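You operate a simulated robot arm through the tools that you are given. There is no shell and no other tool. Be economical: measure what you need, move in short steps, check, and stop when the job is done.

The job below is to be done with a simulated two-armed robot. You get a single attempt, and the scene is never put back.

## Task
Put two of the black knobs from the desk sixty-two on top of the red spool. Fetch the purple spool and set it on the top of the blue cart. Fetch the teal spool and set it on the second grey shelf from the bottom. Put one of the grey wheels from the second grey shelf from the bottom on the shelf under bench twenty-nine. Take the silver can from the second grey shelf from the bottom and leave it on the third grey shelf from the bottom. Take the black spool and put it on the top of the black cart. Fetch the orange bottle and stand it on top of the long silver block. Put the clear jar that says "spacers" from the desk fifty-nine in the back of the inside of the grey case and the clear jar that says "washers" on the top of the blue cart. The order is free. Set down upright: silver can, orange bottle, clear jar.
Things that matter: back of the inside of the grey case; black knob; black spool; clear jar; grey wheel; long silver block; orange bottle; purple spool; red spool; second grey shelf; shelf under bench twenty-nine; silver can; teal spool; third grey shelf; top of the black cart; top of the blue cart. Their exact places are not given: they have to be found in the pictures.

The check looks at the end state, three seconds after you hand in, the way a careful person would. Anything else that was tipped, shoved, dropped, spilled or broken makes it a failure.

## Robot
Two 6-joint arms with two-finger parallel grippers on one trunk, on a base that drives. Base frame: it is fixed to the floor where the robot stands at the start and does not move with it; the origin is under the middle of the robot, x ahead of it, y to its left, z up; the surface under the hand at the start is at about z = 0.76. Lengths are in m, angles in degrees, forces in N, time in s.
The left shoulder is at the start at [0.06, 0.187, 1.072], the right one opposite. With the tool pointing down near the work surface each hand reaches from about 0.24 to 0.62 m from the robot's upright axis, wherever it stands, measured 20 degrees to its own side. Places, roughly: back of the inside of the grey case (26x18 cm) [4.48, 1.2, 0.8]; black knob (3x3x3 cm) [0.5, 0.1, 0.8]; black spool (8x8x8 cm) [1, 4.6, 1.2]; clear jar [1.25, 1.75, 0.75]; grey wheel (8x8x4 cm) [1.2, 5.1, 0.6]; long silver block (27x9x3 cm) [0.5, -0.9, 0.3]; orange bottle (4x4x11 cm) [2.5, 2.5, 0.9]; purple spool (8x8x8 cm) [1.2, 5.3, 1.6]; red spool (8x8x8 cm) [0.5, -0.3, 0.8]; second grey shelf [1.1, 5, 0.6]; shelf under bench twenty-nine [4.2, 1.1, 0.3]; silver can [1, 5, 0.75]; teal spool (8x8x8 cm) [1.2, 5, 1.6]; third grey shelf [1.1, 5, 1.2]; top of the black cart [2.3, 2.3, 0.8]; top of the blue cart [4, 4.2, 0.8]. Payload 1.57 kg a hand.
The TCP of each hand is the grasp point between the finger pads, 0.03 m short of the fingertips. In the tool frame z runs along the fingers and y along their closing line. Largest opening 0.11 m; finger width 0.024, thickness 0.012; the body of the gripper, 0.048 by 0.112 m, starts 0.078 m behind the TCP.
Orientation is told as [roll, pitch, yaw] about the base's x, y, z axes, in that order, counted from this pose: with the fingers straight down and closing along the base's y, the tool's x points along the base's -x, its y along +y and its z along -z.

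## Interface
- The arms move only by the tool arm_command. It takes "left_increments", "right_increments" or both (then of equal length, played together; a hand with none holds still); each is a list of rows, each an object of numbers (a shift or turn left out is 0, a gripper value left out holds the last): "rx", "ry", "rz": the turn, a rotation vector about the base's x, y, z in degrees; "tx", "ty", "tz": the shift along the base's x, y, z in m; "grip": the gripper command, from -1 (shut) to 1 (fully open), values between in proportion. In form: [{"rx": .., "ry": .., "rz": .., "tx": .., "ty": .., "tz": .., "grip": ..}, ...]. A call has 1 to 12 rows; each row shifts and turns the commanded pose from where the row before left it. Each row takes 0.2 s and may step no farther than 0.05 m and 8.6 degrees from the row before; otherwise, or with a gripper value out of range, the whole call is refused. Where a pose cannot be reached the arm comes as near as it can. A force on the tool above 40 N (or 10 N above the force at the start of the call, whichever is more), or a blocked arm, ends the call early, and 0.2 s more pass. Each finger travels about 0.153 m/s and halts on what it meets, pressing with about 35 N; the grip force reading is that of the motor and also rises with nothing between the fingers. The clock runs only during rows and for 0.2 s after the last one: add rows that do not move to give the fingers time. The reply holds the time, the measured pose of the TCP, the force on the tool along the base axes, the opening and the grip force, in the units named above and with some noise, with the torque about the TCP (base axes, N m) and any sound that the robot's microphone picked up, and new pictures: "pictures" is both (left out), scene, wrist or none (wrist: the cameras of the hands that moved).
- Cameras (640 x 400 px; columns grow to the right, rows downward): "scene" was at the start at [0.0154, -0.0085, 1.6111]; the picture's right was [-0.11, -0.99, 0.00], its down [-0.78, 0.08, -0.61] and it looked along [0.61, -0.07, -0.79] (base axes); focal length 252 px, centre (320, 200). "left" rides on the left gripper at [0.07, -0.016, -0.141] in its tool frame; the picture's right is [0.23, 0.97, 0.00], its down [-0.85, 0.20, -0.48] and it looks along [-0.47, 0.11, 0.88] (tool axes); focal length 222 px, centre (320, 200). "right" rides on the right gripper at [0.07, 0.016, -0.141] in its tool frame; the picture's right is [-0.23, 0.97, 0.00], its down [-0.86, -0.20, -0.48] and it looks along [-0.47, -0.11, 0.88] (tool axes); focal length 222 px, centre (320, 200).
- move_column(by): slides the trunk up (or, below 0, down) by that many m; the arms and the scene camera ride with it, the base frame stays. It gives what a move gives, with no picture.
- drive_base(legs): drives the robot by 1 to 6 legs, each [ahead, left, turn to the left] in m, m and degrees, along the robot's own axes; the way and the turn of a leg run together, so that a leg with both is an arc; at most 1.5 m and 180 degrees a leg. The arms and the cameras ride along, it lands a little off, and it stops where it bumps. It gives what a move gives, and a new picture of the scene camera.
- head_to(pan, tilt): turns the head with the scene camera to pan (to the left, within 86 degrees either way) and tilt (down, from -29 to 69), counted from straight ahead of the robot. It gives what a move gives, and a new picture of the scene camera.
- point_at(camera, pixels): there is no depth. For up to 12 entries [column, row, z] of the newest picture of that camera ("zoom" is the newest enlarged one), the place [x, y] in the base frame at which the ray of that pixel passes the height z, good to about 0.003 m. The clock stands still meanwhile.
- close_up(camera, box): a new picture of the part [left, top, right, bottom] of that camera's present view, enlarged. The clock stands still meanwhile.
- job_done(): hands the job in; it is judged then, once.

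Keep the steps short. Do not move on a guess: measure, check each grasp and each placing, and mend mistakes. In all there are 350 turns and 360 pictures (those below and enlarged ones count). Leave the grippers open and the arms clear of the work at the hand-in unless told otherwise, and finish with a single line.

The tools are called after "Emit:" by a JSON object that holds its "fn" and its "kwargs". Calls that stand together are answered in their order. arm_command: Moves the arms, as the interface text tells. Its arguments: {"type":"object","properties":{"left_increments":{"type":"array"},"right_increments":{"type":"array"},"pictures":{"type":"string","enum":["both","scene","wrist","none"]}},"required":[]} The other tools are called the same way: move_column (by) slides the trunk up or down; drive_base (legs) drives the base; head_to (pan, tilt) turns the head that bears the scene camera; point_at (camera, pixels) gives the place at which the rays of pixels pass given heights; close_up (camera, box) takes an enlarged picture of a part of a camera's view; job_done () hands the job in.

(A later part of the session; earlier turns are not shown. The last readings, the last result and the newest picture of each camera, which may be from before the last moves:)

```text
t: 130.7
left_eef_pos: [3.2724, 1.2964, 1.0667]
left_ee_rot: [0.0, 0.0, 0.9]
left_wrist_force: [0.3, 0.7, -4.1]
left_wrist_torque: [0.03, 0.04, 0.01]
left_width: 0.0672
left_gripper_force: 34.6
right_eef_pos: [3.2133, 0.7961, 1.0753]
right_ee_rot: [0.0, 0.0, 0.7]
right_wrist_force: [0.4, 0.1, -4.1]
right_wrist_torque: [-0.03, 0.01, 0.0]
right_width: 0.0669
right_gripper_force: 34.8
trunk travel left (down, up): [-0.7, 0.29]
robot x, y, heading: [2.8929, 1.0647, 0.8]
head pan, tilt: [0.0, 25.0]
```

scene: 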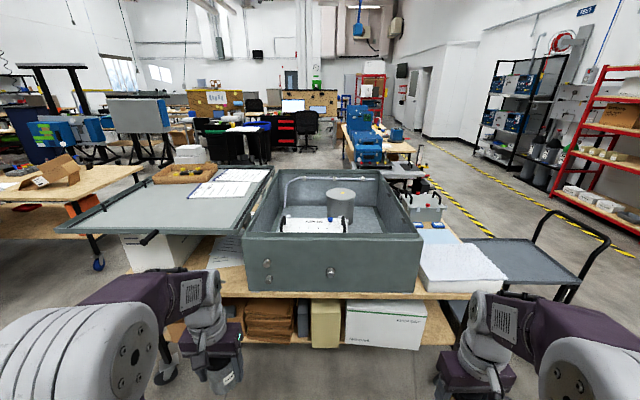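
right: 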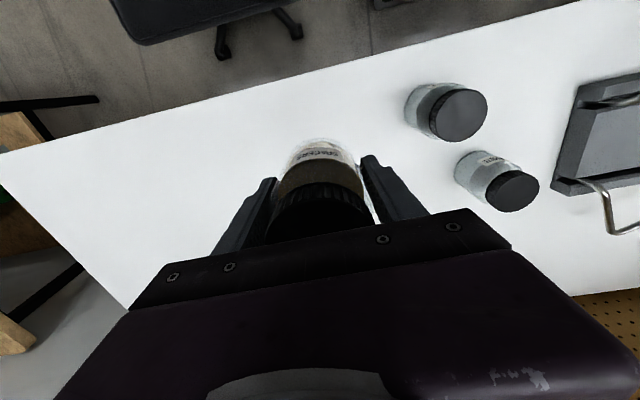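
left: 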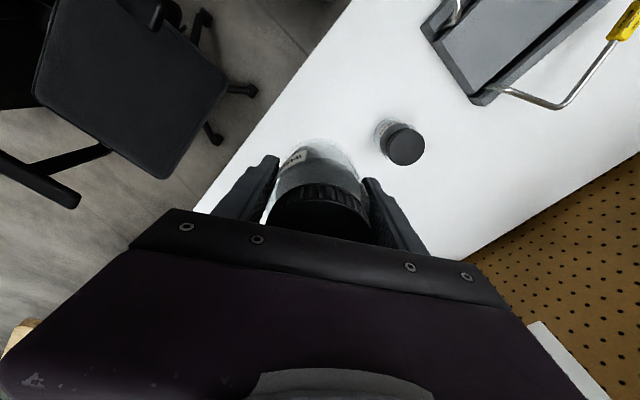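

Emit:
{"fn": "point_at", "kwargs": {"camera": "scene", "pixels": [[245, 291, 0.76], [418, 291, 0.76], [243, 237, 1.0], [423, 237, 1.0], [280, 170, 1.0], [405, 170, 1.0], [60, 228, 1.0], [180, 170, 1.0], [437, 240, 0.76], [505, 279, 0.78], [340, 190, 0.9], [330, 230, 0.8]]}}

Emit:
{"fn": "close_up", "kwargs": {"camera": "scene", "box": [230, 150, 470, 300]}}

```text
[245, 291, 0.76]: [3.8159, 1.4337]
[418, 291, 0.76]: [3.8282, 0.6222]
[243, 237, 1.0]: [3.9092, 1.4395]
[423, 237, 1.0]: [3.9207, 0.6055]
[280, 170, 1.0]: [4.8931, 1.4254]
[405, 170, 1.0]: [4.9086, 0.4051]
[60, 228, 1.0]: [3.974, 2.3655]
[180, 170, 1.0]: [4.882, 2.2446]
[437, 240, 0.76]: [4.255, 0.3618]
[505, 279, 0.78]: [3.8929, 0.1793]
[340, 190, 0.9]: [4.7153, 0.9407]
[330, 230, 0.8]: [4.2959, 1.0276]
```

```text
2.67 times, centred on (350, 225) of scene
```

zoom: 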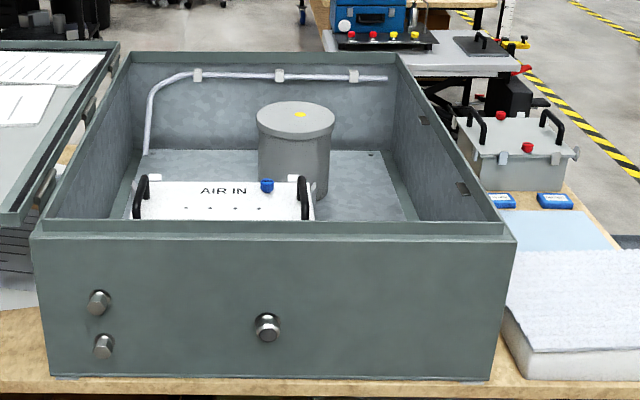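

The case is open, with its floor's free back-left part at about (4.48,1.2). It must be reached from behind the bench (x≈5.1). I look for the way round on the left.

Emit:
{"fn": "head_to", "kwargs": {"pan": 38, "tilt": 22}}

Emit:
{"fn": "close_up", "kwargs": {"camera": "scene", "box": [140, 60, 640, 340]}}

```text
t: 131.8
left_eef_pos: [3.2721, 1.2954, 1.0674]
left_ee_rot: [-0.1, 0.0, 0.8]
left_wrist_force: [1.0, -0.2, -4.3]
left_wrist_torque: [0.01, 0.01, 0.01]
left_width: 0.0673
left_gripper_force: 34.9
right_eef_pos: [3.2122, 0.7947, 1.0753]
right_ee_rot: [-0.1, 0.1, 0.8]
right_wrist_force: [-0.1, 0.1, -4.7]
right_wrist_torque: [0.0, 0.02, 0.0]
right_width: 0.0668
right_gripper_force: 35.4
trunk travel left (down, up): [-0.7, 0.29]
robot x, y, heading: [2.8938, 1.0704, 0.9]
head pan, tilt: [38.0, 22.0]
```

scene: 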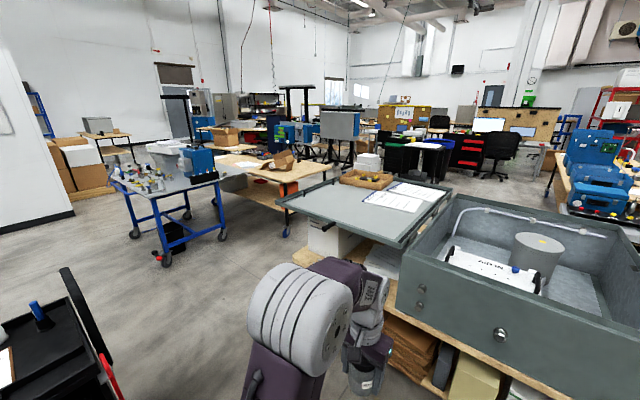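

```text
1.28 times, centred on (390, 200) of scene
```

zoom: 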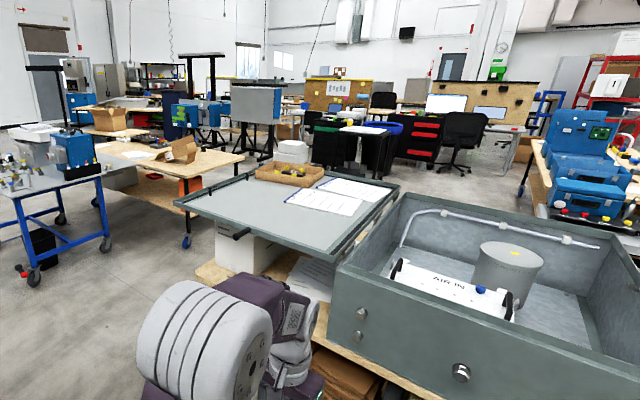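

Emit:
{"fn": "point_at", "kwargs": {"camera": "scene", "pixels": [[286, 237, 0.0], [165, 265, 0.0], [134, 237, 0.0], [222, 240, 0.0], [186, 218, 0.0], [290, 208, 0.76], [400, 172, 0.0], [370, 172, 0.0], [335, 160, 0.76], [283, 262, 0.0]]}}

Emit:
{"fn": "drive_base", "kwargs": {"legs": [[0, 0, 88], [1.4, 0, 0]]}}

Emit:
{"fn": "head_to", "kwargs": {"pan": -60, "tilt": 25}}

```text
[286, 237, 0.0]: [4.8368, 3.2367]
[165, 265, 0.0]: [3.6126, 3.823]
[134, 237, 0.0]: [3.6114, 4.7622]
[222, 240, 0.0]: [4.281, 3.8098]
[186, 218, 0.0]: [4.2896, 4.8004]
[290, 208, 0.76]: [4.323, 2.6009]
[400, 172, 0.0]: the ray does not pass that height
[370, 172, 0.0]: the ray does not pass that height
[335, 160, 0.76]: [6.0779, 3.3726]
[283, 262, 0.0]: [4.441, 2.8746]
```

```text
t: 139.7
left_eef_pos: [2.684, 2.2323, 1.0624]
left_ee_rot: [-0.1, 0.6, 91.0]
left_wrist_force: [-0.8, 1.8, -5.6]
left_wrist_torque: [-0.13, -0.01, -0.02]
left_width: 0.0673
left_gripper_force: 35.3
right_eef_pos: [3.1846, 2.1753, 1.0739]
right_ee_rot: [-0.1, 0.3, 91.0]
right_wrist_force: [-0.6, 2.6, -4.1]
right_wrist_torque: [-0.14, -0.01, -0.02]
right_width: 0.0668
right_gripper_force: 34.6
trunk travel left (down, up): [-0.7, 0.29]
robot x, y, heading: [2.9116, 1.8467, 90.9]
head pan, tilt: [38.0, 22.0]
stopped in leg 2: the robot was blocked; the commanded pose is now the measured one
```

scene: 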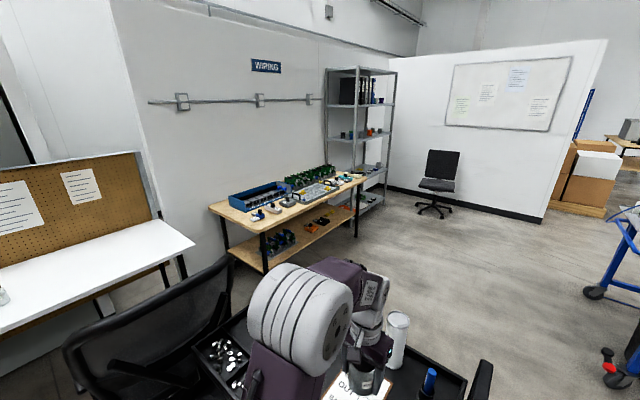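

```text
t: 141.5
left_eef_pos: [2.6853, 2.2254, 1.0668]
left_ee_rot: [0.0, 0.1, 91.0]
left_wrist_force: [0.1, -0.5, -3.6]
left_wrist_torque: [-0.04, -0.01, 0.03]
left_width: 0.0675
left_gripper_force: 35.0
right_eef_pos: [3.1858, 2.1674, 1.0757]
right_ee_rot: [-0.1, 0.0, 91.0]
right_wrist_force: [-0.2, 0.5, -3.2]
right_wrist_torque: [-0.02, 0.02, -0.01]
right_width: 0.067
right_gripper_force: 35.0
trunk travel left (down, up): [-0.7, 0.29]
robot x, y, heading: [2.9112, 1.8481, 90.9]
head pan, tilt: [-60.0, 25.0]
```

scene: 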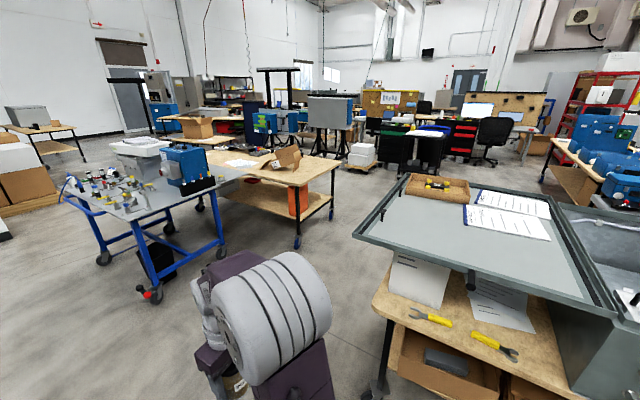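

I forgot the black cart's corner reaches x≈2.9 and I bumped its side. I back off straight away and look at the cart.

Emit:
{"fn": "drive_base", "kwargs": {"legs": [[-0.35, 0, 0]]}}

Emit:
{"fn": "head_to", "kwargs": {"pan": 20, "tilt": 40}}

```text
t: 143.7
left_eef_pos: [2.6903, 1.8731, 1.0666]
left_ee_rot: [0.0, 0.1, 91.2]
left_wrist_force: [1.0, 0.5, -4.5]
left_wrist_torque: [-0.02, 0.01, 0.0]
left_width: 0.0673
left_gripper_force: 35.1
right_eef_pos: [3.1918, 1.8174, 1.0748]
right_ee_rot: [0.0, 0.0, 91.0]
right_wrist_force: [-0.1, 0.6, -2.7]
right_wrist_torque: [0.0, -0.01, 0.03]
right_width: 0.0671
right_gripper_force: 34.9
trunk travel left (down, up): [-0.7, 0.29]
robot x, y, heading: [2.9206, 1.4932, 91.1]
head pan, tilt: [-60.0, 25.0]
```

scene: 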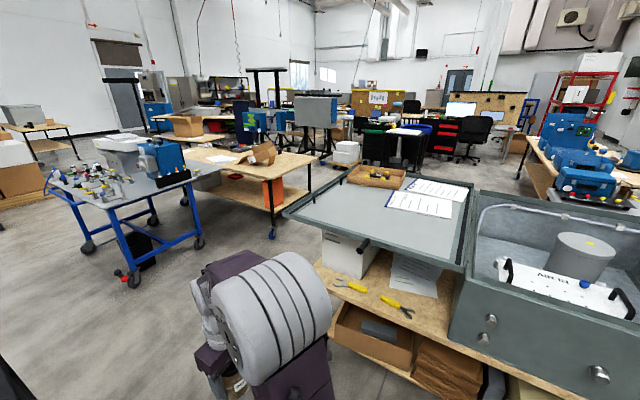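

```text
t: 145.3
left_eef_pos: [2.69, 1.873, 1.066]
left_ee_rot: [-0.1, 0.1, 91.0]
left_wrist_force: [0.2, -0.9, -3.8]
left_wrist_torque: [-0.05, -0.03, -0.01]
left_width: 0.0677
left_gripper_force: 34.9
right_eef_pos: [3.1917, 1.8164, 1.0746]
right_ee_rot: [-0.1, -0.1, 91.0]
right_wrist_force: [0.2, -0.5, -3.8]
right_wrist_torque: [0.0, 0.0, 0.0]
right_width: 0.067
right_gripper_force: 35.3
trunk travel left (down, up): [-0.7, 0.29]
robot x, y, heading: [2.9207, 1.496, 91.0]
head pan, tilt: [20.0, 40.0]
```

scene: 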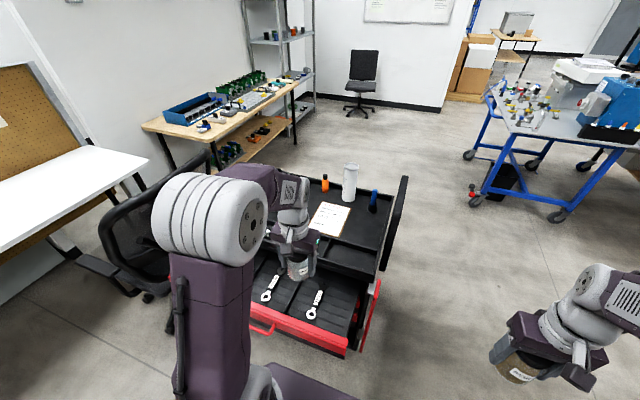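

Emit:
{"fn": "point_at", "kwargs": {"camera": "scene", "pixels": [[325, 191, 0.8], [373, 211, 0.8], [345, 355, 0.55], [402, 178, 0.9], [497, 128, 0.76], [640, 150, 0.76], [560, 222, 0.0], [477, 205, 0.0], [467, 158, 0.0]]}}

Emit:
{"fn": "close_up", "kwargs": {"camera": "scene", "box": [200, 150, 420, 370]}}

```text
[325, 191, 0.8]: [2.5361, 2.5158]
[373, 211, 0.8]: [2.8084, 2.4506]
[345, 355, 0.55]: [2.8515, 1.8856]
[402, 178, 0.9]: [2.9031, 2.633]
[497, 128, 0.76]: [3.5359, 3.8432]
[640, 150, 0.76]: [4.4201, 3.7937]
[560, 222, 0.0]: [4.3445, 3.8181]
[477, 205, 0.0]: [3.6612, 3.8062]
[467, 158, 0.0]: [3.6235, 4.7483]
```

```text
1.82 times, centred on (310, 260) of scene
```

zoom: 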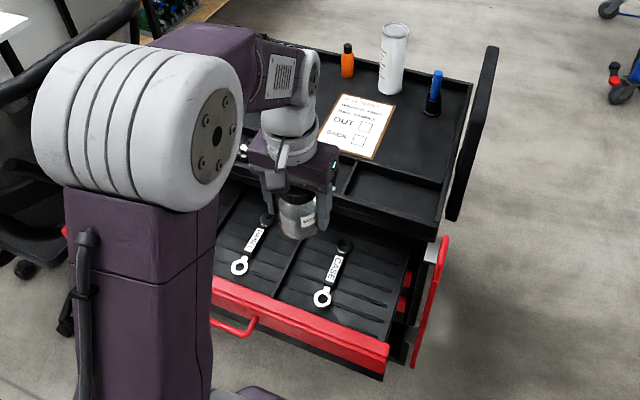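

Everything stands as before. I go round with clearance: sidestep to x≈3.37, then ahead to y≈2.85 towards the blue cart.

Emit:
{"fn": "drive_base", "kwargs": {"legs": [[0, -0.45, 0], [1.3, 0, 0]]}}

Emit:
{"fn": "head_to", "kwargs": {"pan": -20, "tilt": 35}}

```text
t: 154.2
left_eef_pos: [3.0908, 3.1855, 1.0673]
left_ee_rot: [0.0, 0.1, 92.5]
left_wrist_force: [-0.4, 0.2, -3.5]
left_wrist_torque: [-0.04, -0.01, 0.02]
left_width: 0.0673
left_gripper_force: 35.0
right_eef_pos: [3.5929, 3.1406, 1.074]
right_ee_rot: [0.0, 0.1, 92.5]
right_wrist_force: [-0.4, 0.6, -4.7]
right_wrist_torque: [-0.03, -0.02, 0.02]
right_width: 0.0667
right_gripper_force: 35.1
trunk travel left (down, up): [-0.7, 0.29]
robot x, y, heading: [3.3281, 2.8163, 92.7]
head pan, tilt: [20.0, 40.0]
```

scene: 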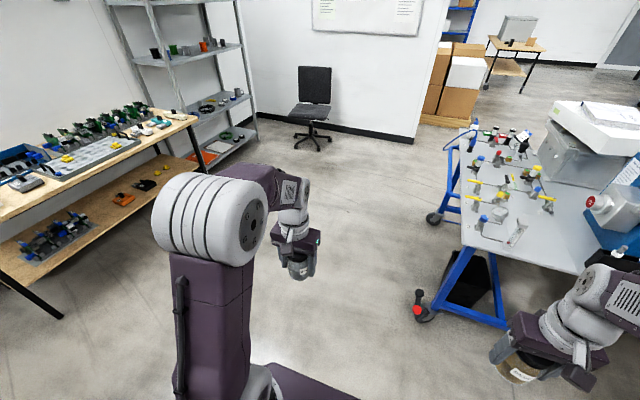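

```text
t: 155.2
left_eef_pos: [3.0912, 3.1852, 1.0674]
left_ee_rot: [0.0, 0.1, 92.5]
left_wrist_force: [-0.3, -0.4, -3.5]
left_wrist_torque: [0.0, -0.02, -0.01]
left_width: 0.0675
left_gripper_force: 35.2
right_eef_pos: [3.5947, 3.1397, 1.0763]
right_ee_rot: [0.0, 0.0, 92.6]
right_wrist_force: [0.2, -0.7, -3.7]
right_wrist_torque: [0.01, -0.06, 0.01]
right_width: 0.0668
right_gripper_force: 35.0
trunk travel left (down, up): [-0.7, 0.29]
robot x, y, heading: [3.3309, 2.813, 92.7]
head pan, tilt: [-20.0, 35.0]
```

scene: 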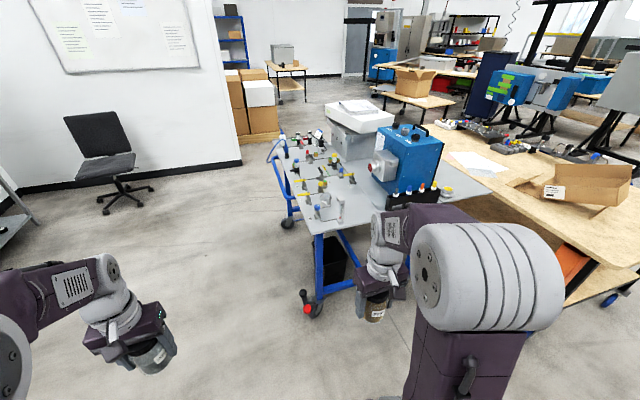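

Emit:
{"fn": "close_up", "kwargs": {"camera": "scene", "box": [260, 100, 500, 250]}}

Emit:
{"fn": "point_at", "kwargs": {"camera": "scene", "pixels": [[313, 236, 0.8], [375, 217, 0.8], [350, 165, 0.8], [282, 160, 0.8], [318, 216, 0.8], [492, 192, 0.8]]}}

```text
2.67 times, centred on (380, 175) of scene
```

zoom: 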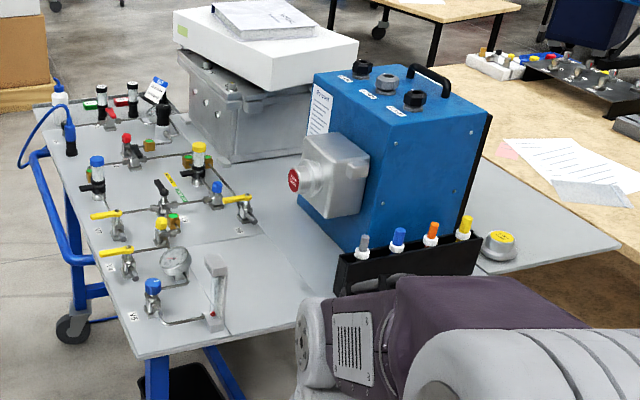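

```text
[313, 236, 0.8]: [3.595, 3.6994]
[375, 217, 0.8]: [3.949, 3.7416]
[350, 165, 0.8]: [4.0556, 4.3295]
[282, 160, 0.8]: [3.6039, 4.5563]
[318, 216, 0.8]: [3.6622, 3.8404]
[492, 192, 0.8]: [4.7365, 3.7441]
```

Emit:
{"fn": "point_at", "kwargs": {"camera": "scene", "pixels": [[440, 122, 0.76], [520, 190, 0.76], [635, 272, 0.76], [612, 300, 0.0]]}}

Emit:
{"fn": "drive_base", "kwargs": {"legs": [[0.42, -0.47, -2.5]]}}

Emit:
{"fn": "head_to", "kwargs": {"pan": -5, "tilt": 50}}

```text
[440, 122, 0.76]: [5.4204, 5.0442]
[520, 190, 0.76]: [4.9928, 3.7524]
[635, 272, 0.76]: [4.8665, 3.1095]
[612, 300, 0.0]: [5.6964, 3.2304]
```

```text
t: 158.7
left_eef_pos: [3.5681, 3.6211, 1.067]
left_ee_rot: [-0.1, 0.0, 89.6]
left_wrist_force: [0.1, 0.5, -3.5]
left_wrist_torque: [-0.02, 0.04, 0.0]
left_width: 0.0671
left_gripper_force: 34.7
right_eef_pos: [4.0678, 3.5499, 1.0755]
right_ee_rot: [0.0, 0.1, 89.6]
right_wrist_force: [0.2, -0.2, -4.5]
right_wrist_torque: [0.0, 0.03, 0.02]
right_width: 0.0669
right_gripper_force: 34.9
trunk travel left (down, up): [-0.7, 0.29]
robot x, y, heading: [3.789, 3.242, 89.5]
head pan, tilt: [-20.0, 35.0]
```

scene: 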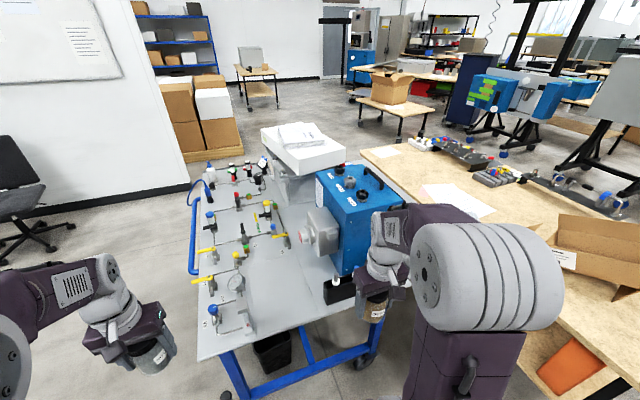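

```text
t: 159.5
left_eef_pos: [3.5695, 3.6208, 1.0676]
left_ee_rot: [0.0, 0.1, 89.6]
left_wrist_force: [0.5, -0.1, -4.4]
left_wrist_torque: [-0.03, -0.01, 0.03]
left_width: 0.0671
left_gripper_force: 34.9
right_eef_pos: [4.0686, 3.5504, 1.0735]
right_ee_rot: [0.0, 0.0, 89.7]
right_wrist_force: [0.4, 0.0, -4.1]
right_wrist_torque: [-0.02, 0.01, 0.0]
right_width: 0.0667
right_gripper_force: 35.1
trunk travel left (down, up): [-0.7, 0.29]
robot x, y, heading: [3.7878, 3.2415, 89.5]
head pan, tilt: [-5.0, 50.0]
```

scene: 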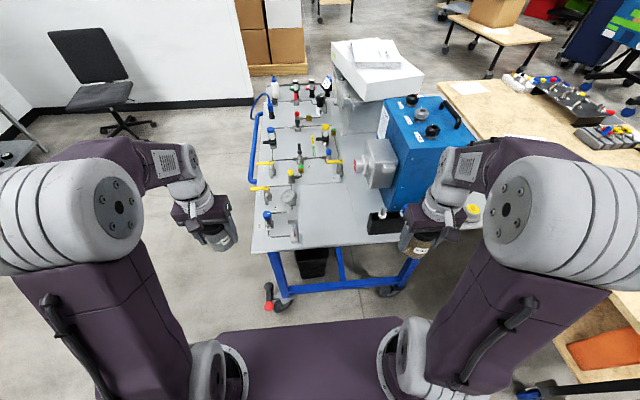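

Emit:
{"fn": "point_at", "kwargs": {"camera": "scene", "pixels": [[252, 252, 0.8], [370, 240, 0.8], [298, 240, 0.8], [340, 215, 0.8], [340, 190, 0.8], [372, 215, 0.8], [330, 185, 0.8], [355, 180, 0.8], [325, 140, 0.8], [335, 235, 0.8]]}}

Emit:
{"fn": "close_up", "kwargs": {"camera": "scene", "box": [240, 130, 420, 260]}}

Emit:
{"fn": "close_up", "kwargs": {"camera": "left", "box": [0, 0, 640, 400]}}

```text
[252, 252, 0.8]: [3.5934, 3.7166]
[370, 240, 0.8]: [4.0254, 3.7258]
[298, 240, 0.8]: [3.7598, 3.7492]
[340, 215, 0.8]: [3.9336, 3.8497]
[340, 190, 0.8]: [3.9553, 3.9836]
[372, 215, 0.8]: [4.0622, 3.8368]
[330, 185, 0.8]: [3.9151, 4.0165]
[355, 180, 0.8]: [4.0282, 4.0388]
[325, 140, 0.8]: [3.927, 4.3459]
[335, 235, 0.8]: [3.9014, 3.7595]
```

```text
3.08 times, centred on (330, 195) of scene
```

zoom: 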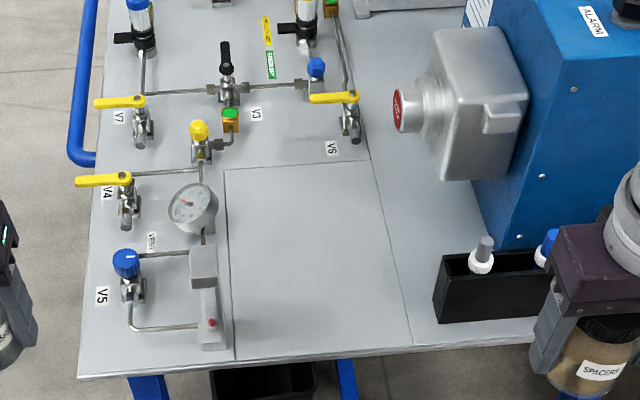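

```text
1.00 times, centred on (320, 200) of left (not enlarged: the box is as wide or as high as the picture)
```

zoom: 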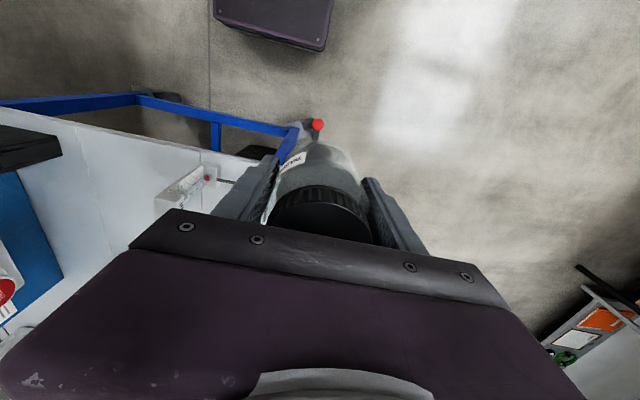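

The free rectangle on the blue cart spans x 3.79–3.99, y 3.73–3.98. I'll set the jar at (3.94,3.80) and later the spool at about (3.86,3.92). For reach I shift the base right 0.2 and ahead 0.03.

Emit:
{"fn": "drive_base", "kwargs": {"legs": [[0.03, -0.2, 0]]}}

Emit:
{"fn": "arm_command", "kwargs": {"left_increments": [{"tx": 0.04}, {"tx": 0.04}, {"tx": 0.04, "ty": 0.02}, {"tx": 0.035, "ty": 0.03}, {"tx": 0.015, "ty": 0.045}, {"ty": 0.045}, {}], "pictures": "both"}}

```text
t: 161.1
left_eef_pos: [3.7695, 3.6499, 1.0659]
left_ee_rot: [-0.1, 0.1, 89.6]
left_wrist_force: [0.7, -0.2, -4.5]
left_wrist_torque: [-0.03, 0.03, 0.03]
left_width: 0.0674
left_gripper_force: 34.9
right_eef_pos: [4.269, 3.5806, 1.0758]
right_ee_rot: [-0.1, 0.0, 89.7]
right_wrist_force: [-0.8, -0.1, -4.1]
right_wrist_torque: [0.01, -0.04, 0.0]
right_width: 0.0671
right_gripper_force: 35.0
trunk travel left (down, up): [-0.7, 0.29]
robot x, y, heading: [3.9914, 3.2658, 89.7]
head pan, tilt: [-5.0, 50.0]
```

scene: 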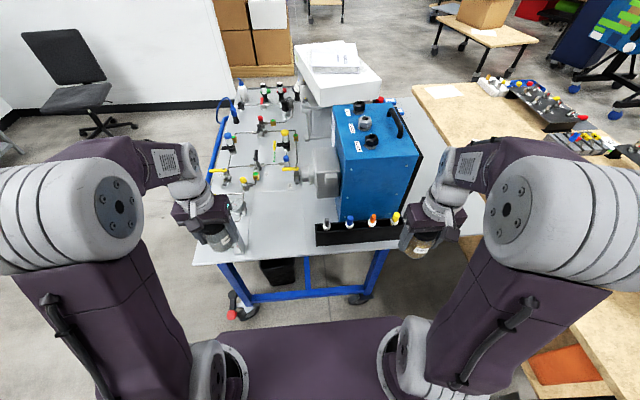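

```text
t: 162.7
left_eef_pos: [3.9423, 3.7883, 1.0667]
left_ee_rot: [0.0, 0.2, 89.7]
left_wrist_force: [0.0, 0.0, -3.2]
left_wrist_torque: [0.03, -0.01, -0.02]
left_width: 0.0675
left_gripper_force: 35.0
right_eef_pos: [4.2686, 3.5789, 1.0765]
right_ee_rot: [0.1, 0.0, 89.6]
right_wrist_force: [-1.2, -0.7, -4.4]
right_wrist_torque: [0.0, 0.01, -0.02]
right_width: 0.0668
right_gripper_force: 34.6
trunk travel left (down, up): [-0.7, 0.29]
robot x, y, heading: [3.9872, 3.2657, 89.6]
head pan, tilt: [-5.0, 50.0]
```

scene: 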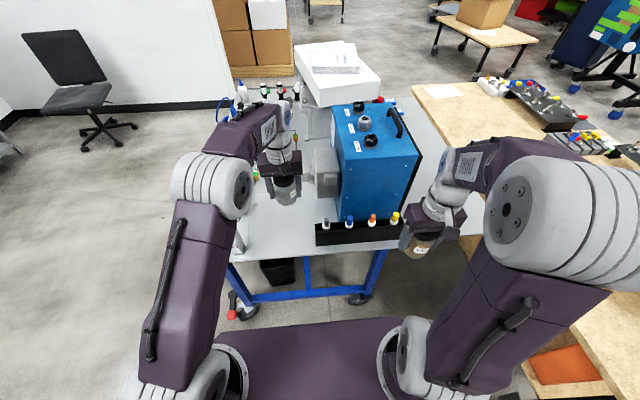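
left: 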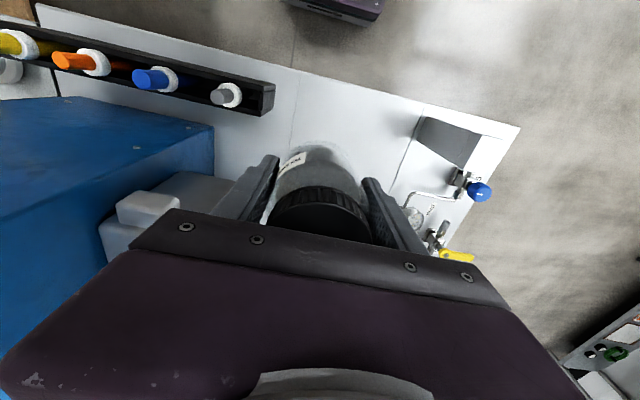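

Emit:
{"fn": "arm_command", "kwargs": {"left_increments": [{"tx": -0.016, "tz": -0.04}, {"tz": -0.05}, {"tz": -0.05}, {"tz": -0.04}, {}], "pictures": "both"}}

```text
t: 163.9
left_eef_pos: [3.9244, 3.7906, 0.8861]
left_ee_rot: [-0.1, 0.1, 89.7]
left_wrist_force: [-1.0, -0.6, -4.3]
left_wrist_torque: [-0.01, 0.0, 0.03]
left_width: 0.0671
left_gripper_force: 34.9
right_eef_pos: [4.2697, 3.5793, 1.076]
right_ee_rot: [0.0, 0.0, 89.7]
right_wrist_force: [0.7, 0.1, -3.9]
right_wrist_torque: [-0.03, 0.0, 0.01]
right_width: 0.0668
right_gripper_force: 34.8
trunk travel left (down, up): [-0.7, 0.29]
robot x, y, heading: [3.9859, 3.2714, 89.4]
head pan, tilt: [-5.0, 50.0]
```

scene: 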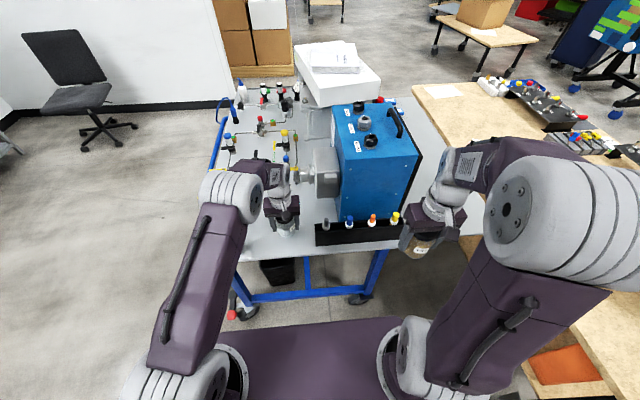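
left: 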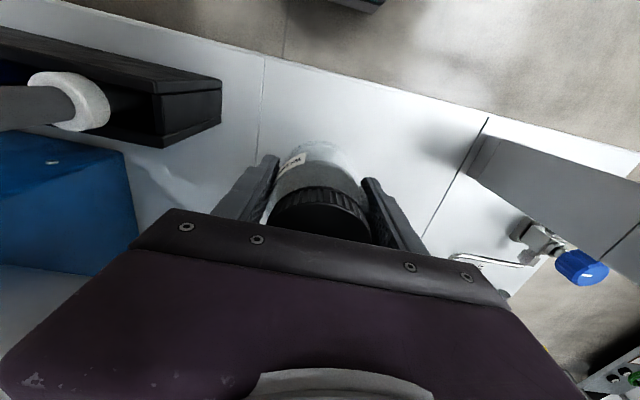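

Emit:
{"fn": "arm_command", "kwargs": {"left_increments": [{"tz": -0.015}, {"tz": -0.01}, {"tz": -0.005}, {"tz": -0.004}, {}], "pictures": "none"}}

Emit:
{"fn": "close_up", "kwargs": {"camera": "scene", "box": [250, 180, 330, 250]}}

```text
t: 165.1
left_eef_pos: [3.9232, 3.7898, 0.8538]
left_ee_rot: [-0.1, 0.0, 89.7]
left_wrist_force: [-0.8, 0.0, -4.2]
left_wrist_torque: [-0.07, -0.02, -0.01]
left_width: 0.0675
left_gripper_force: 35.4
right_eef_pos: [4.2692, 3.5803, 1.075]
right_ee_rot: [0.0, 0.0, 89.7]
right_wrist_force: [-0.6, -0.5, -3.3]
right_wrist_torque: [0.01, 0.01, 0.0]
right_width: 0.067
right_gripper_force: 34.4
trunk travel left (down, up): [-0.7, 0.29]
robot x, y, heading: [3.9874, 3.2642, 89.7]
head pan, tilt: [-5.0, 50.0]
```

```text
5.71 times, centred on (290, 215) of scene
```

zoom: 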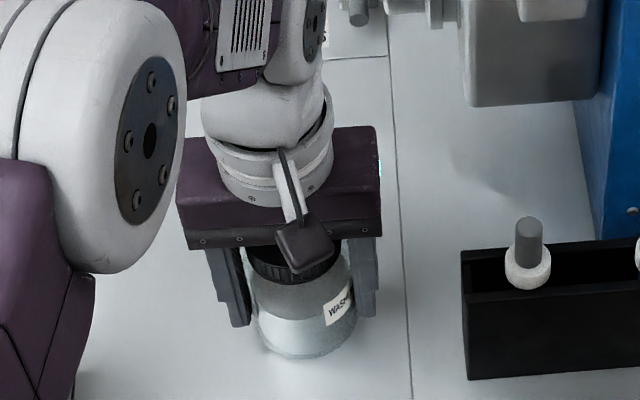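

Emit:
{"fn": "arm_command", "kwargs": {"left_increments": [{"tz": -0.004}, {"tz": -0.003}, {"tz": -0.003}, {}], "pictures": "none"}}

```text
t: 166.1
left_eef_pos: [3.9239, 3.7895, 0.8448]
left_ee_rot: [-0.1, -0.4, 89.7]
left_wrist_force: [-2.7, 5.4, 29.3]
left_wrist_torque: [0.4, 0.16, 0.03]
left_width: 0.0676
left_gripper_force: 35.1
right_eef_pos: [4.2688, 3.5769, 1.0761]
right_ee_rot: [0.0, -0.1, 89.7]
right_wrist_force: [-0.2, -0.5, -3.9]
right_wrist_torque: [0.01, 0.0, 0.02]
right_width: 0.0668
right_gripper_force: 35.4
trunk travel left (down, up): [-0.7, 0.29]
robot x, y, heading: [3.9917, 3.2658, 89.3]
head pan, tilt: [-5.0, 50.0]
```

Contact. I ease 2 mm up, open, and rise straight up.

Emit:
{"fn": "arm_command", "kwargs": {"left_increments": [{"tz": 0.002}, {"grip": 0.4}, {"grip": 0.7}, {}, {"tz": 0.04}, {"tz": 0.05}, {"tz": 0.05}, {"tz": 0.05}, {"tz": 0.03}, {"ty": -0.05}, {"ty": -0.05}, {"ty": -0.05}], "pictures": "none"}}

Emit:
{"fn": "close_up", "kwargs": {"camera": "scene", "box": [200, 80, 440, 260]}}

```text
t: 168.7
left_eef_pos: [3.9232, 3.6352, 1.0658]
left_ee_rot: [0.0, 0.0, 89.7]
left_wrist_force: [-0.8, 0.1, 1.2]
left_wrist_torque: [0.04, 0.0, -0.03]
left_width: 0.0933
left_gripper_force: 0.0
right_eef_pos: [4.2693, 3.5794, 1.0762]
right_ee_rot: [0.0, -0.1, 89.7]
right_wrist_force: [-0.3, 0.1, -5.0]
right_wrist_torque: [-0.02, 0.0, 0.0]
right_width: 0.0667
right_gripper_force: 35.5
trunk travel left (down, up): [-0.7, 0.29]
robot x, y, heading: [3.9891, 3.2692, 89.6]
head pan, tilt: [-5.0, 50.0]
```

```text
2.22 times, centred on (320, 170) of scene
```

zoom: 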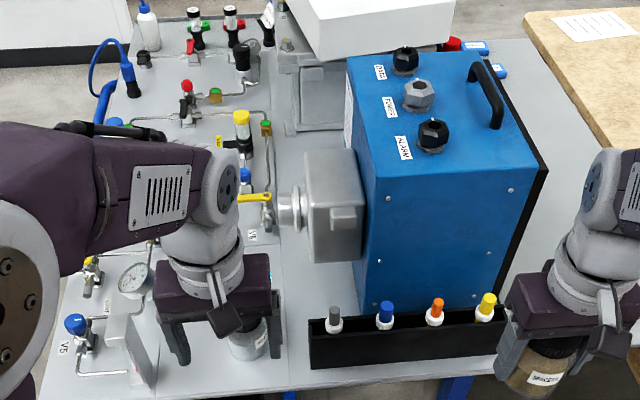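

The washers jar stands well. Next the spacers jar goes to the case from behind the bench. I back off to (3.6,2.85), turn to face +x and look at the gap.

Emit:
{"fn": "drive_base", "kwargs": {"legs": [[-0.42, 0.4, 0], [0, 0, -89.5]]}}

Emit:
{"fn": "head_to", "kwargs": {"pan": -10, "tilt": 30}}

```text
t: 175.8
left_eef_pos: [3.9602, 2.9156, 1.0659]
left_ee_rot: [0.1, 0.0, -0.3]
left_wrist_force: [-0.3, -0.9, 0.4]
left_wrist_torque: [0.0, 0.0, -0.01]
left_width: 0.0938
left_gripper_force: 0.1
right_eef_pos: [3.901, 2.571, 1.0765]
right_ee_rot: [0.0, 0.0, -0.4]
right_wrist_force: [-0.8, -1.2, -4.9]
right_wrist_torque: [-0.03, 0.06, 0.0]
right_width: 0.0669
right_gripper_force: 35.1
trunk travel left (down, up): [-0.7, 0.29]
robot x, y, heading: [3.5885, 2.853, -0.4]
head pan, tilt: [-5.0, 50.0]
```

scene: 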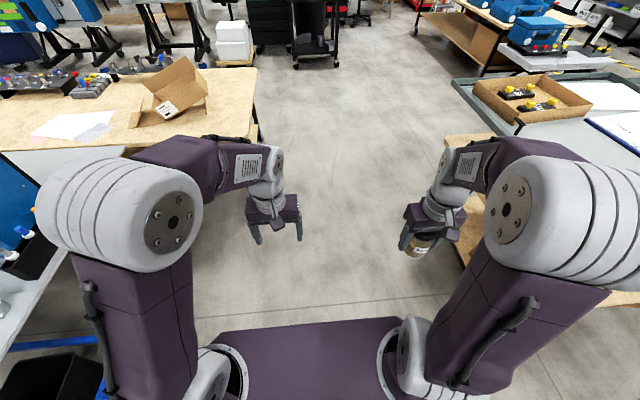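

```text
t: 176.7
left_eef_pos: [3.9597, 2.9158, 1.0652]
left_ee_rot: [0.0, 0.2, -0.3]
left_wrist_force: [0.2, -0.2, 0.1]
left_wrist_torque: [-0.03, 0.02, 0.0]
left_width: 0.0935
left_gripper_force: 0.0
right_eef_pos: [3.9009, 2.5699, 1.0751]
right_ee_rot: [0.1, -0.1, -0.3]
right_wrist_force: [0.0, 0.2, -3.7]
right_wrist_torque: [0.02, 0.01, -0.03]
right_width: 0.067
right_gripper_force: 35.1
trunk travel left (down, up): [-0.7, 0.29]
robot x, y, heading: [3.5913, 2.8525, -0.3]
head pan, tilt: [-10.0, 30.0]
```

scene: 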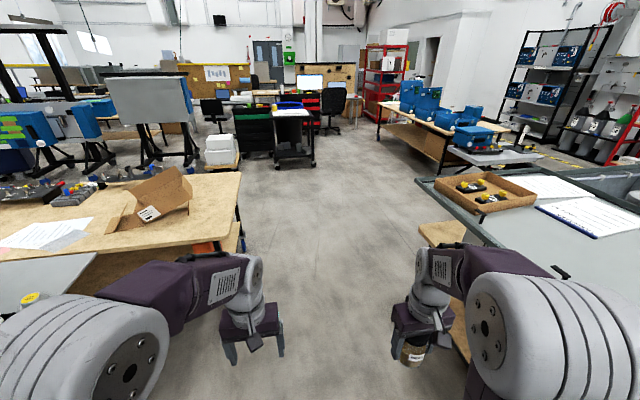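

Emit:
{"fn": "point_at", "kwargs": {"camera": "scene", "pixels": [[240, 174, 0.76], [213, 246, 0.76], [417, 180, 1.04], [465, 232, 1.04], [418, 225, 0.76], [443, 155, 0.76], [460, 180, 0.0], [505, 170, 0.6], [237, 165, 0.0], [280, 168, 0.0], [545, 160, 0.8]]}}

Emit:
{"fn": "drive_base", "kwargs": {"legs": [[1.35, 0, 0]]}}

Emit:
{"fn": "head_to", "kwargs": {"pan": -75, "tilt": 30}}

```text
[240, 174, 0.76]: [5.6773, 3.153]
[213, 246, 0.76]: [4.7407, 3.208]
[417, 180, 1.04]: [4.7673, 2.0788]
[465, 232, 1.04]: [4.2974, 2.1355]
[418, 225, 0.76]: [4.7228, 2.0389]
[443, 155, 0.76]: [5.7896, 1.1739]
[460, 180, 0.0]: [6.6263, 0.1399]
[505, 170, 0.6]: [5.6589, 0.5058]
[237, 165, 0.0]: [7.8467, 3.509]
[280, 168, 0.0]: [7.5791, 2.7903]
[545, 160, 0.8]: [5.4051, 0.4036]
```

```text
t: 183.5
left_eef_pos: [5.3168, 2.9307, 1.0645]
left_ee_rot: [0.0, 0.1, 1.0]
left_wrist_force: [0.4, 0.3, 0.8]
left_wrist_torque: [-0.02, -0.01, 0.0]
left_width: 0.0934
left_gripper_force: 0.1
right_eef_pos: [5.2672, 2.5835, 1.0757]
right_ee_rot: [0.0, 0.0, 0.8]
right_wrist_force: [0.6, 0.1, -4.3]
right_wrist_torque: [-0.07, 0.02, 0.01]
right_width: 0.0669
right_gripper_force: 35.0
trunk travel left (down, up): [-0.7, 0.29]
robot x, y, heading: [4.9468, 2.8568, 1.0]
head pan, tilt: [-10.0, 30.0]
```

scene: 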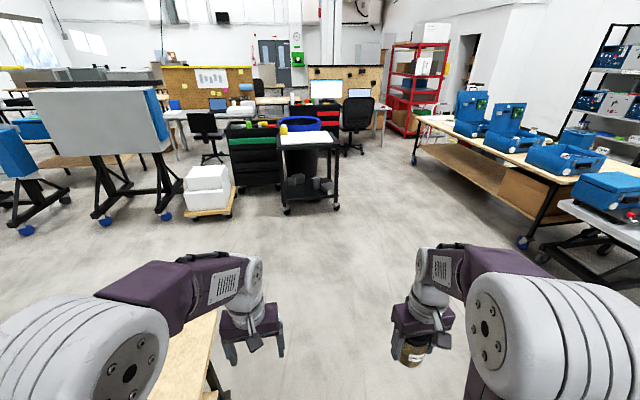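

```text
t: 184.8
left_eef_pos: [5.3179, 2.9299, 1.0654]
left_ee_rot: [0.0, 0.1, 0.9]
left_wrist_force: [-0.9, -0.9, 0.1]
left_wrist_torque: [-0.04, 0.02, 0.0]
left_width: 0.0934
left_gripper_force: 0.0
right_eef_pos: [5.2661, 2.5841, 1.0757]
right_ee_rot: [0.0, 0.0, 1.0]
right_wrist_force: [0.5, 0.0, -3.5]
right_wrist_torque: [-0.01, 0.05, -0.02]
right_width: 0.0668
right_gripper_force: 35.0
trunk travel left (down, up): [-0.7, 0.29]
robot x, y, heading: [4.9482, 2.8558, 1.0]
head pan, tilt: [-75.0, 30.0]
```

scene: 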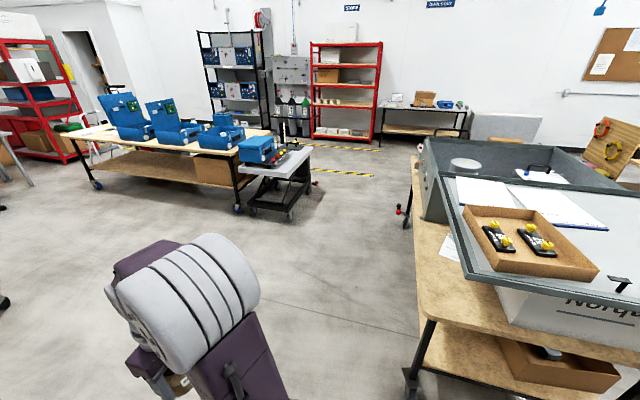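

Emit:
{"fn": "point_at", "kwargs": {"camera": "scene", "pixels": [[426, 318, 0.76], [413, 160, 0.76], [424, 140, 1.05], [447, 180, 1.05], [418, 200, 0.78], [407, 224, 0.0], [405, 385, 0.0], [290, 213, 0.0], [312, 160, 0.5]]}}

Emit:
{"fn": "drive_base", "kwargs": {"legs": [[0.6, -0.4, 0], [0, 0, 90], [0, 0, 89]]}}

Emit:
{"fn": "head_to", "kwargs": {"pan": 35, "tilt": 30}}

```text
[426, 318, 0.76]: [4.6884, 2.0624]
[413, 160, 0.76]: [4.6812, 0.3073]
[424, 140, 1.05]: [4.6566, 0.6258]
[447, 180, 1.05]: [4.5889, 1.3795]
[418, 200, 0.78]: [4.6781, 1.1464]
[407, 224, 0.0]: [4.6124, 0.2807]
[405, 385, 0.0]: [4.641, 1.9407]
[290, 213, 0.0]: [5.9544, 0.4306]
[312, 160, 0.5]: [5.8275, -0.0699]
```

```text
t: 196.3
left_eef_pos: [5.175, 2.4074, 1.0643]
left_ee_rot: [0.0, 0.1, 179.8]
left_wrist_force: [-0.7, 0.4, 0.0]
left_wrist_torque: [0.02, -0.02, -0.03]
left_width: 0.0936
left_gripper_force: 0.0
right_eef_pos: [5.2319, 2.7508, 1.0751]
right_ee_rot: [0.0, 0.0, 179.8]
right_wrist_force: [0.2, 0.2, -3.7]
right_wrist_torque: [-0.01, 0.0, 0.03]
right_width: 0.067
right_gripper_force: 34.8
trunk travel left (down, up): [-0.7, 0.29]
robot x, y, heading: [5.5455, 2.4718, 179.9]
head pan, tilt: [-75.0, 30.0]
```

scene: 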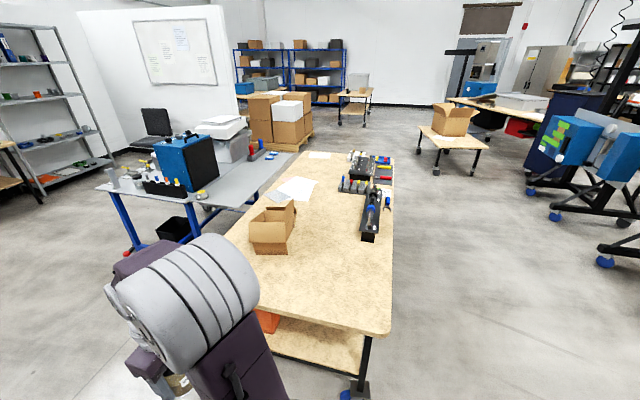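

```text
t: 198.2
left_eef_pos: [5.175, 2.4055, 1.0648]
left_ee_rot: [0.0, 0.2, 179.8]
left_wrist_force: [-0.5, -0.3, 0.1]
left_wrist_torque: [0.0, 0.0, 0.02]
left_width: 0.0935
left_gripper_force: 0.1
right_eef_pos: [5.2338, 2.7523, 1.0762]
right_ee_rot: [0.0, 0.0, 179.7]
right_wrist_force: [-0.1, 0.0, -4.5]
right_wrist_torque: [-0.03, -0.04, -0.02]
right_width: 0.067
right_gripper_force: 35.2
trunk travel left (down, up): [-0.7, 0.29]
robot x, y, heading: [5.5464, 2.4717, 179.5]
head pan, tilt: [35.0, 30.0]
```

scene: 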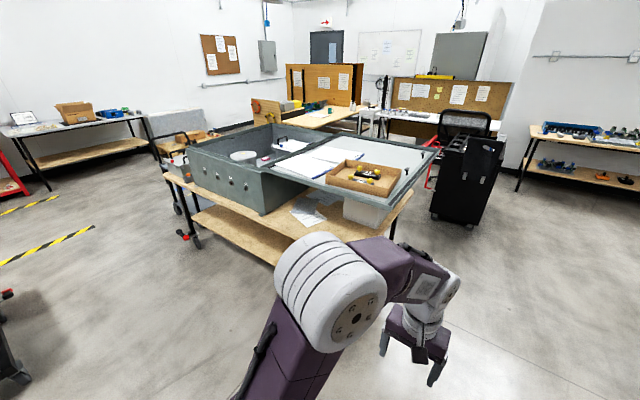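

The case's back wall is at x≈4.66, its rim near z≈1.05. I raise the trunk a little, drive to about (5.07,1.02) facing −x, and look in.

Emit:
{"fn": "move_column", "kwargs": {"by": 0.15}}

Emit:
{"fn": "drive_base", "kwargs": {"legs": [[0, 1.4, 0], [0.4, 0.03, 0]]}}

Emit:
{"fn": "head_to", "kwargs": {"pan": -5, "tilt": 48}}

```text
t: 200.0
left_eef_pos: [5.1748, 2.4066, 1.2159]
left_ee_rot: [0.0, 0.0, 179.9]
left_wrist_force: [0.2, -0.2, 0.8]
left_wrist_torque: [0.0, -0.02, 0.01]
left_width: 0.0936
left_gripper_force: 0.1
right_eef_pos: [5.2318, 2.7515, 1.2251]
right_ee_rot: [0.1, -0.1, 179.6]
right_wrist_force: [0.1, -0.3, -3.9]
right_wrist_torque: [-0.03, -0.02, -0.04]
right_width: 0.067
right_gripper_force: 34.8
trunk travel left (down, up): [-0.85, 0.14]
robot x, y, heading: [5.5467, 2.4723, 179.7]
head pan, tilt: [35.0, 30.0]
```

```text
t: 209.1
left_eef_pos: [4.7842, 0.9418, 1.2164]
left_ee_rot: [0.0, 0.0, -178.6]
left_wrist_force: [-0.6, -0.5, 0.5]
left_wrist_torque: [0.0, -0.03, 0.0]
left_width: 0.0933
left_gripper_force: 0.0
right_eef_pos: [4.8327, 1.2882, 1.225]
right_ee_rot: [0.0, -0.2, -178.6]
right_wrist_force: [0.1, 0.3, -3.8]
right_wrist_torque: [0.01, 0.0, 0.02]
right_width: 0.0669
right_gripper_force: 35.1
trunk travel left (down, up): [-0.85, 0.14]
robot x, y, heading: [5.1501, 1.0186, -178.6]
head pan, tilt: [35.0, 30.0]
```

scene: 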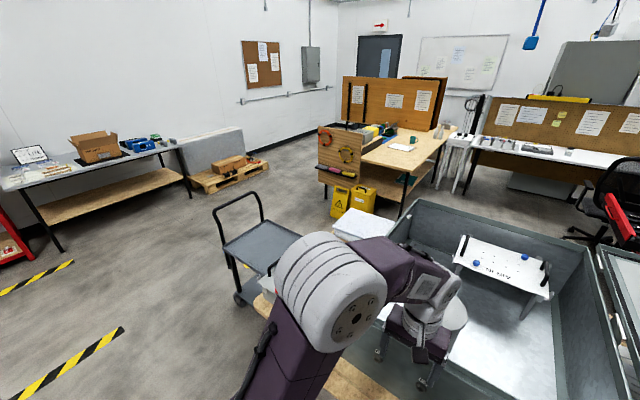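

```text
t: 210.2
left_eef_pos: [4.7836, 0.9416, 1.2149]
left_ee_rot: [0.0, 0.1, -178.7]
left_wrist_force: [-0.3, -0.3, 0.2]
left_wrist_torque: [-0.03, 0.02, 0.0]
left_width: 0.0935
left_gripper_force: 0.1
right_eef_pos: [4.8316, 1.289, 1.2251]
right_ee_rot: [0.0, -0.1, -178.6]
right_wrist_force: [-0.2, -0.5, -4.9]
right_wrist_torque: [0.01, -0.02, -0.01]
right_width: 0.0671
right_gripper_force: 35.2
trunk travel left (down, up): [-0.85, 0.14]
robot x, y, heading: [5.1504, 1.0156, -178.7]
head pan, tilt: [-5.0, 48.0]
```

scene: 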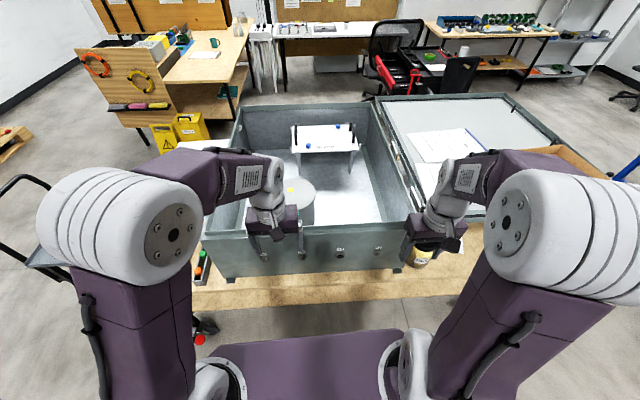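

Emit:
{"fn": "point_at", "kwargs": {"camera": "scene", "pixels": [[345, 205, 0.79], [340, 218, 0.79], [405, 228, 1.05], [205, 238, 1.05], [300, 190, 0.9], [375, 215, 0.79], [320, 150, 0.8], [330, 272, 0.76], [340, 235, 1.05]]}}

Emit:
{"fn": "close_up", "kwargs": {"camera": "scene", "box": [220, 100, 440, 290]}}

```text
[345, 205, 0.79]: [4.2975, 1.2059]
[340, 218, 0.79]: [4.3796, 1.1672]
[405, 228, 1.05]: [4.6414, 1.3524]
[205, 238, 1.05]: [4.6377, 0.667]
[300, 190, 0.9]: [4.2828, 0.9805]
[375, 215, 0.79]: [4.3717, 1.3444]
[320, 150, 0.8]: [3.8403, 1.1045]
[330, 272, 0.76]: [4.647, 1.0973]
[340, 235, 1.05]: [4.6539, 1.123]
```

```text
2.11 times, centred on (330, 195) of scene
```

zoom: 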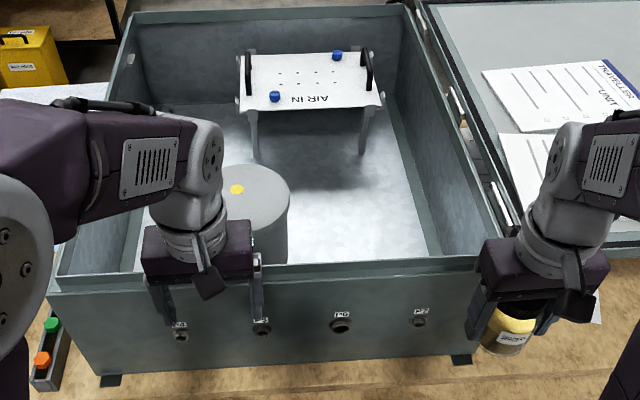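

I move the base 0.12 ahead, hands staying above the rim.

Emit:
{"fn": "drive_base", "kwargs": {"legs": [[0.12, 0, -1]]}}

Emit:
{"fn": "arm_command", "kwargs": {"right_increments": [{"tx": -0.04, "ty": -0.01}, {"tx": -0.04, "ty": -0.02}, {"tx": -0.04, "ty": -0.02}, {"tx": -0.04, "ty": -0.02}, {"tx": -0.04, "ty": -0.01}, {"tx": -0.04}, {}], "pictures": "both"}}

```text
t: 211.4
left_eef_pos: [4.6648, 0.9451, 1.2162]
left_ee_rot: [0.0, -0.2, -179.5]
left_wrist_force: [-0.1, -0.6, 0.5]
left_wrist_torque: [0.0, 0.02, -0.01]
left_width: 0.0937
left_gripper_force: 0.1
right_eef_pos: [4.7171, 1.2911, 1.2251]
right_ee_rot: [0.0, -0.1, -179.5]
right_wrist_force: [0.5, 1.4, -3.8]
right_wrist_torque: [-0.03, 0.05, 0.01]
right_width: 0.0667
right_gripper_force: 34.7
trunk travel left (down, up): [-0.85, 0.14]
robot x, y, heading: [5.0322, 1.0174, -179.4]
head pan, tilt: [-5.0, 48.0]
```

scene: 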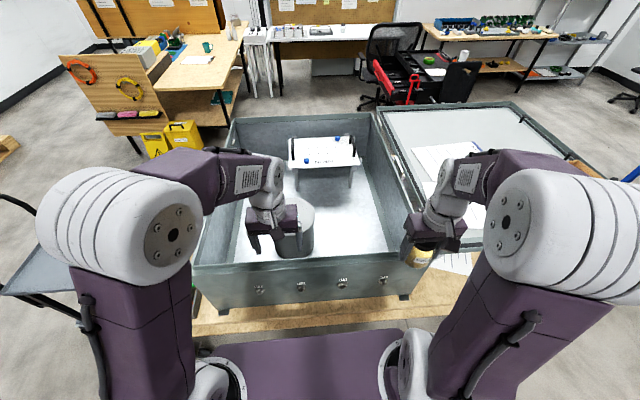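

```text
t: 213.1
left_eef_pos: [4.6621, 0.9459, 1.2161]
left_ee_rot: [0.0, 0.1, -179.6]
left_wrist_force: [0.2, 0.7, 0.3]
left_wrist_torque: [0.02, 0.0, -0.04]
left_width: 0.0935
left_gripper_force: 0.1
right_eef_pos: [4.4752, 1.2107, 1.2259]
right_ee_rot: [-0.1, 0.1, -179.6]
right_wrist_force: [0.1, -0.3, -3.6]
right_wrist_torque: [0.06, -0.02, -0.02]
right_width: 0.0668
right_gripper_force: 34.7
trunk travel left (down, up): [-0.85, 0.14]
robot x, y, heading: [5.0268, 1.0181, -179.4]
head pan, tilt: [-5.0, 48.0]
```

scene: 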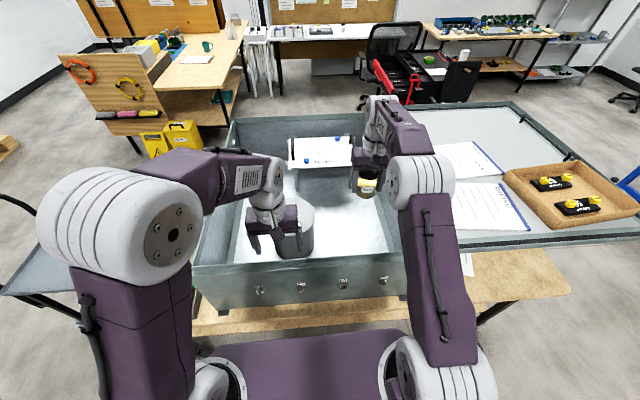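
right: 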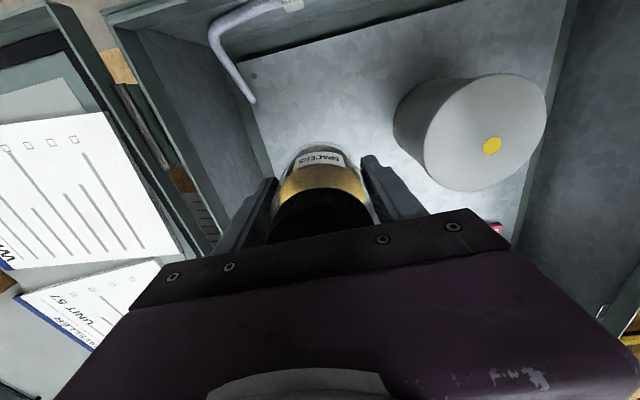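

Emit:
{"fn": "point_at", "kwargs": {"camera": "right", "pixels": [[250, 102, 0.79], [237, 62, 0.79], [404, 120, 0.79], [425, 80, 0.79], [437, 170, 0.79], [270, 175, 0.79], [490, 147, 0.95], [440, 10, 0.79]]}}

```text
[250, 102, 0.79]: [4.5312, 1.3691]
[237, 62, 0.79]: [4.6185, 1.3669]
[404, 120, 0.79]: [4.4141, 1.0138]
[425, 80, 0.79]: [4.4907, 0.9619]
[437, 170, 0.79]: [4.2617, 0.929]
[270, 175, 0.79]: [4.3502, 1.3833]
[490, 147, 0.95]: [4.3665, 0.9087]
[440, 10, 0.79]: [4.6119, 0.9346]
```

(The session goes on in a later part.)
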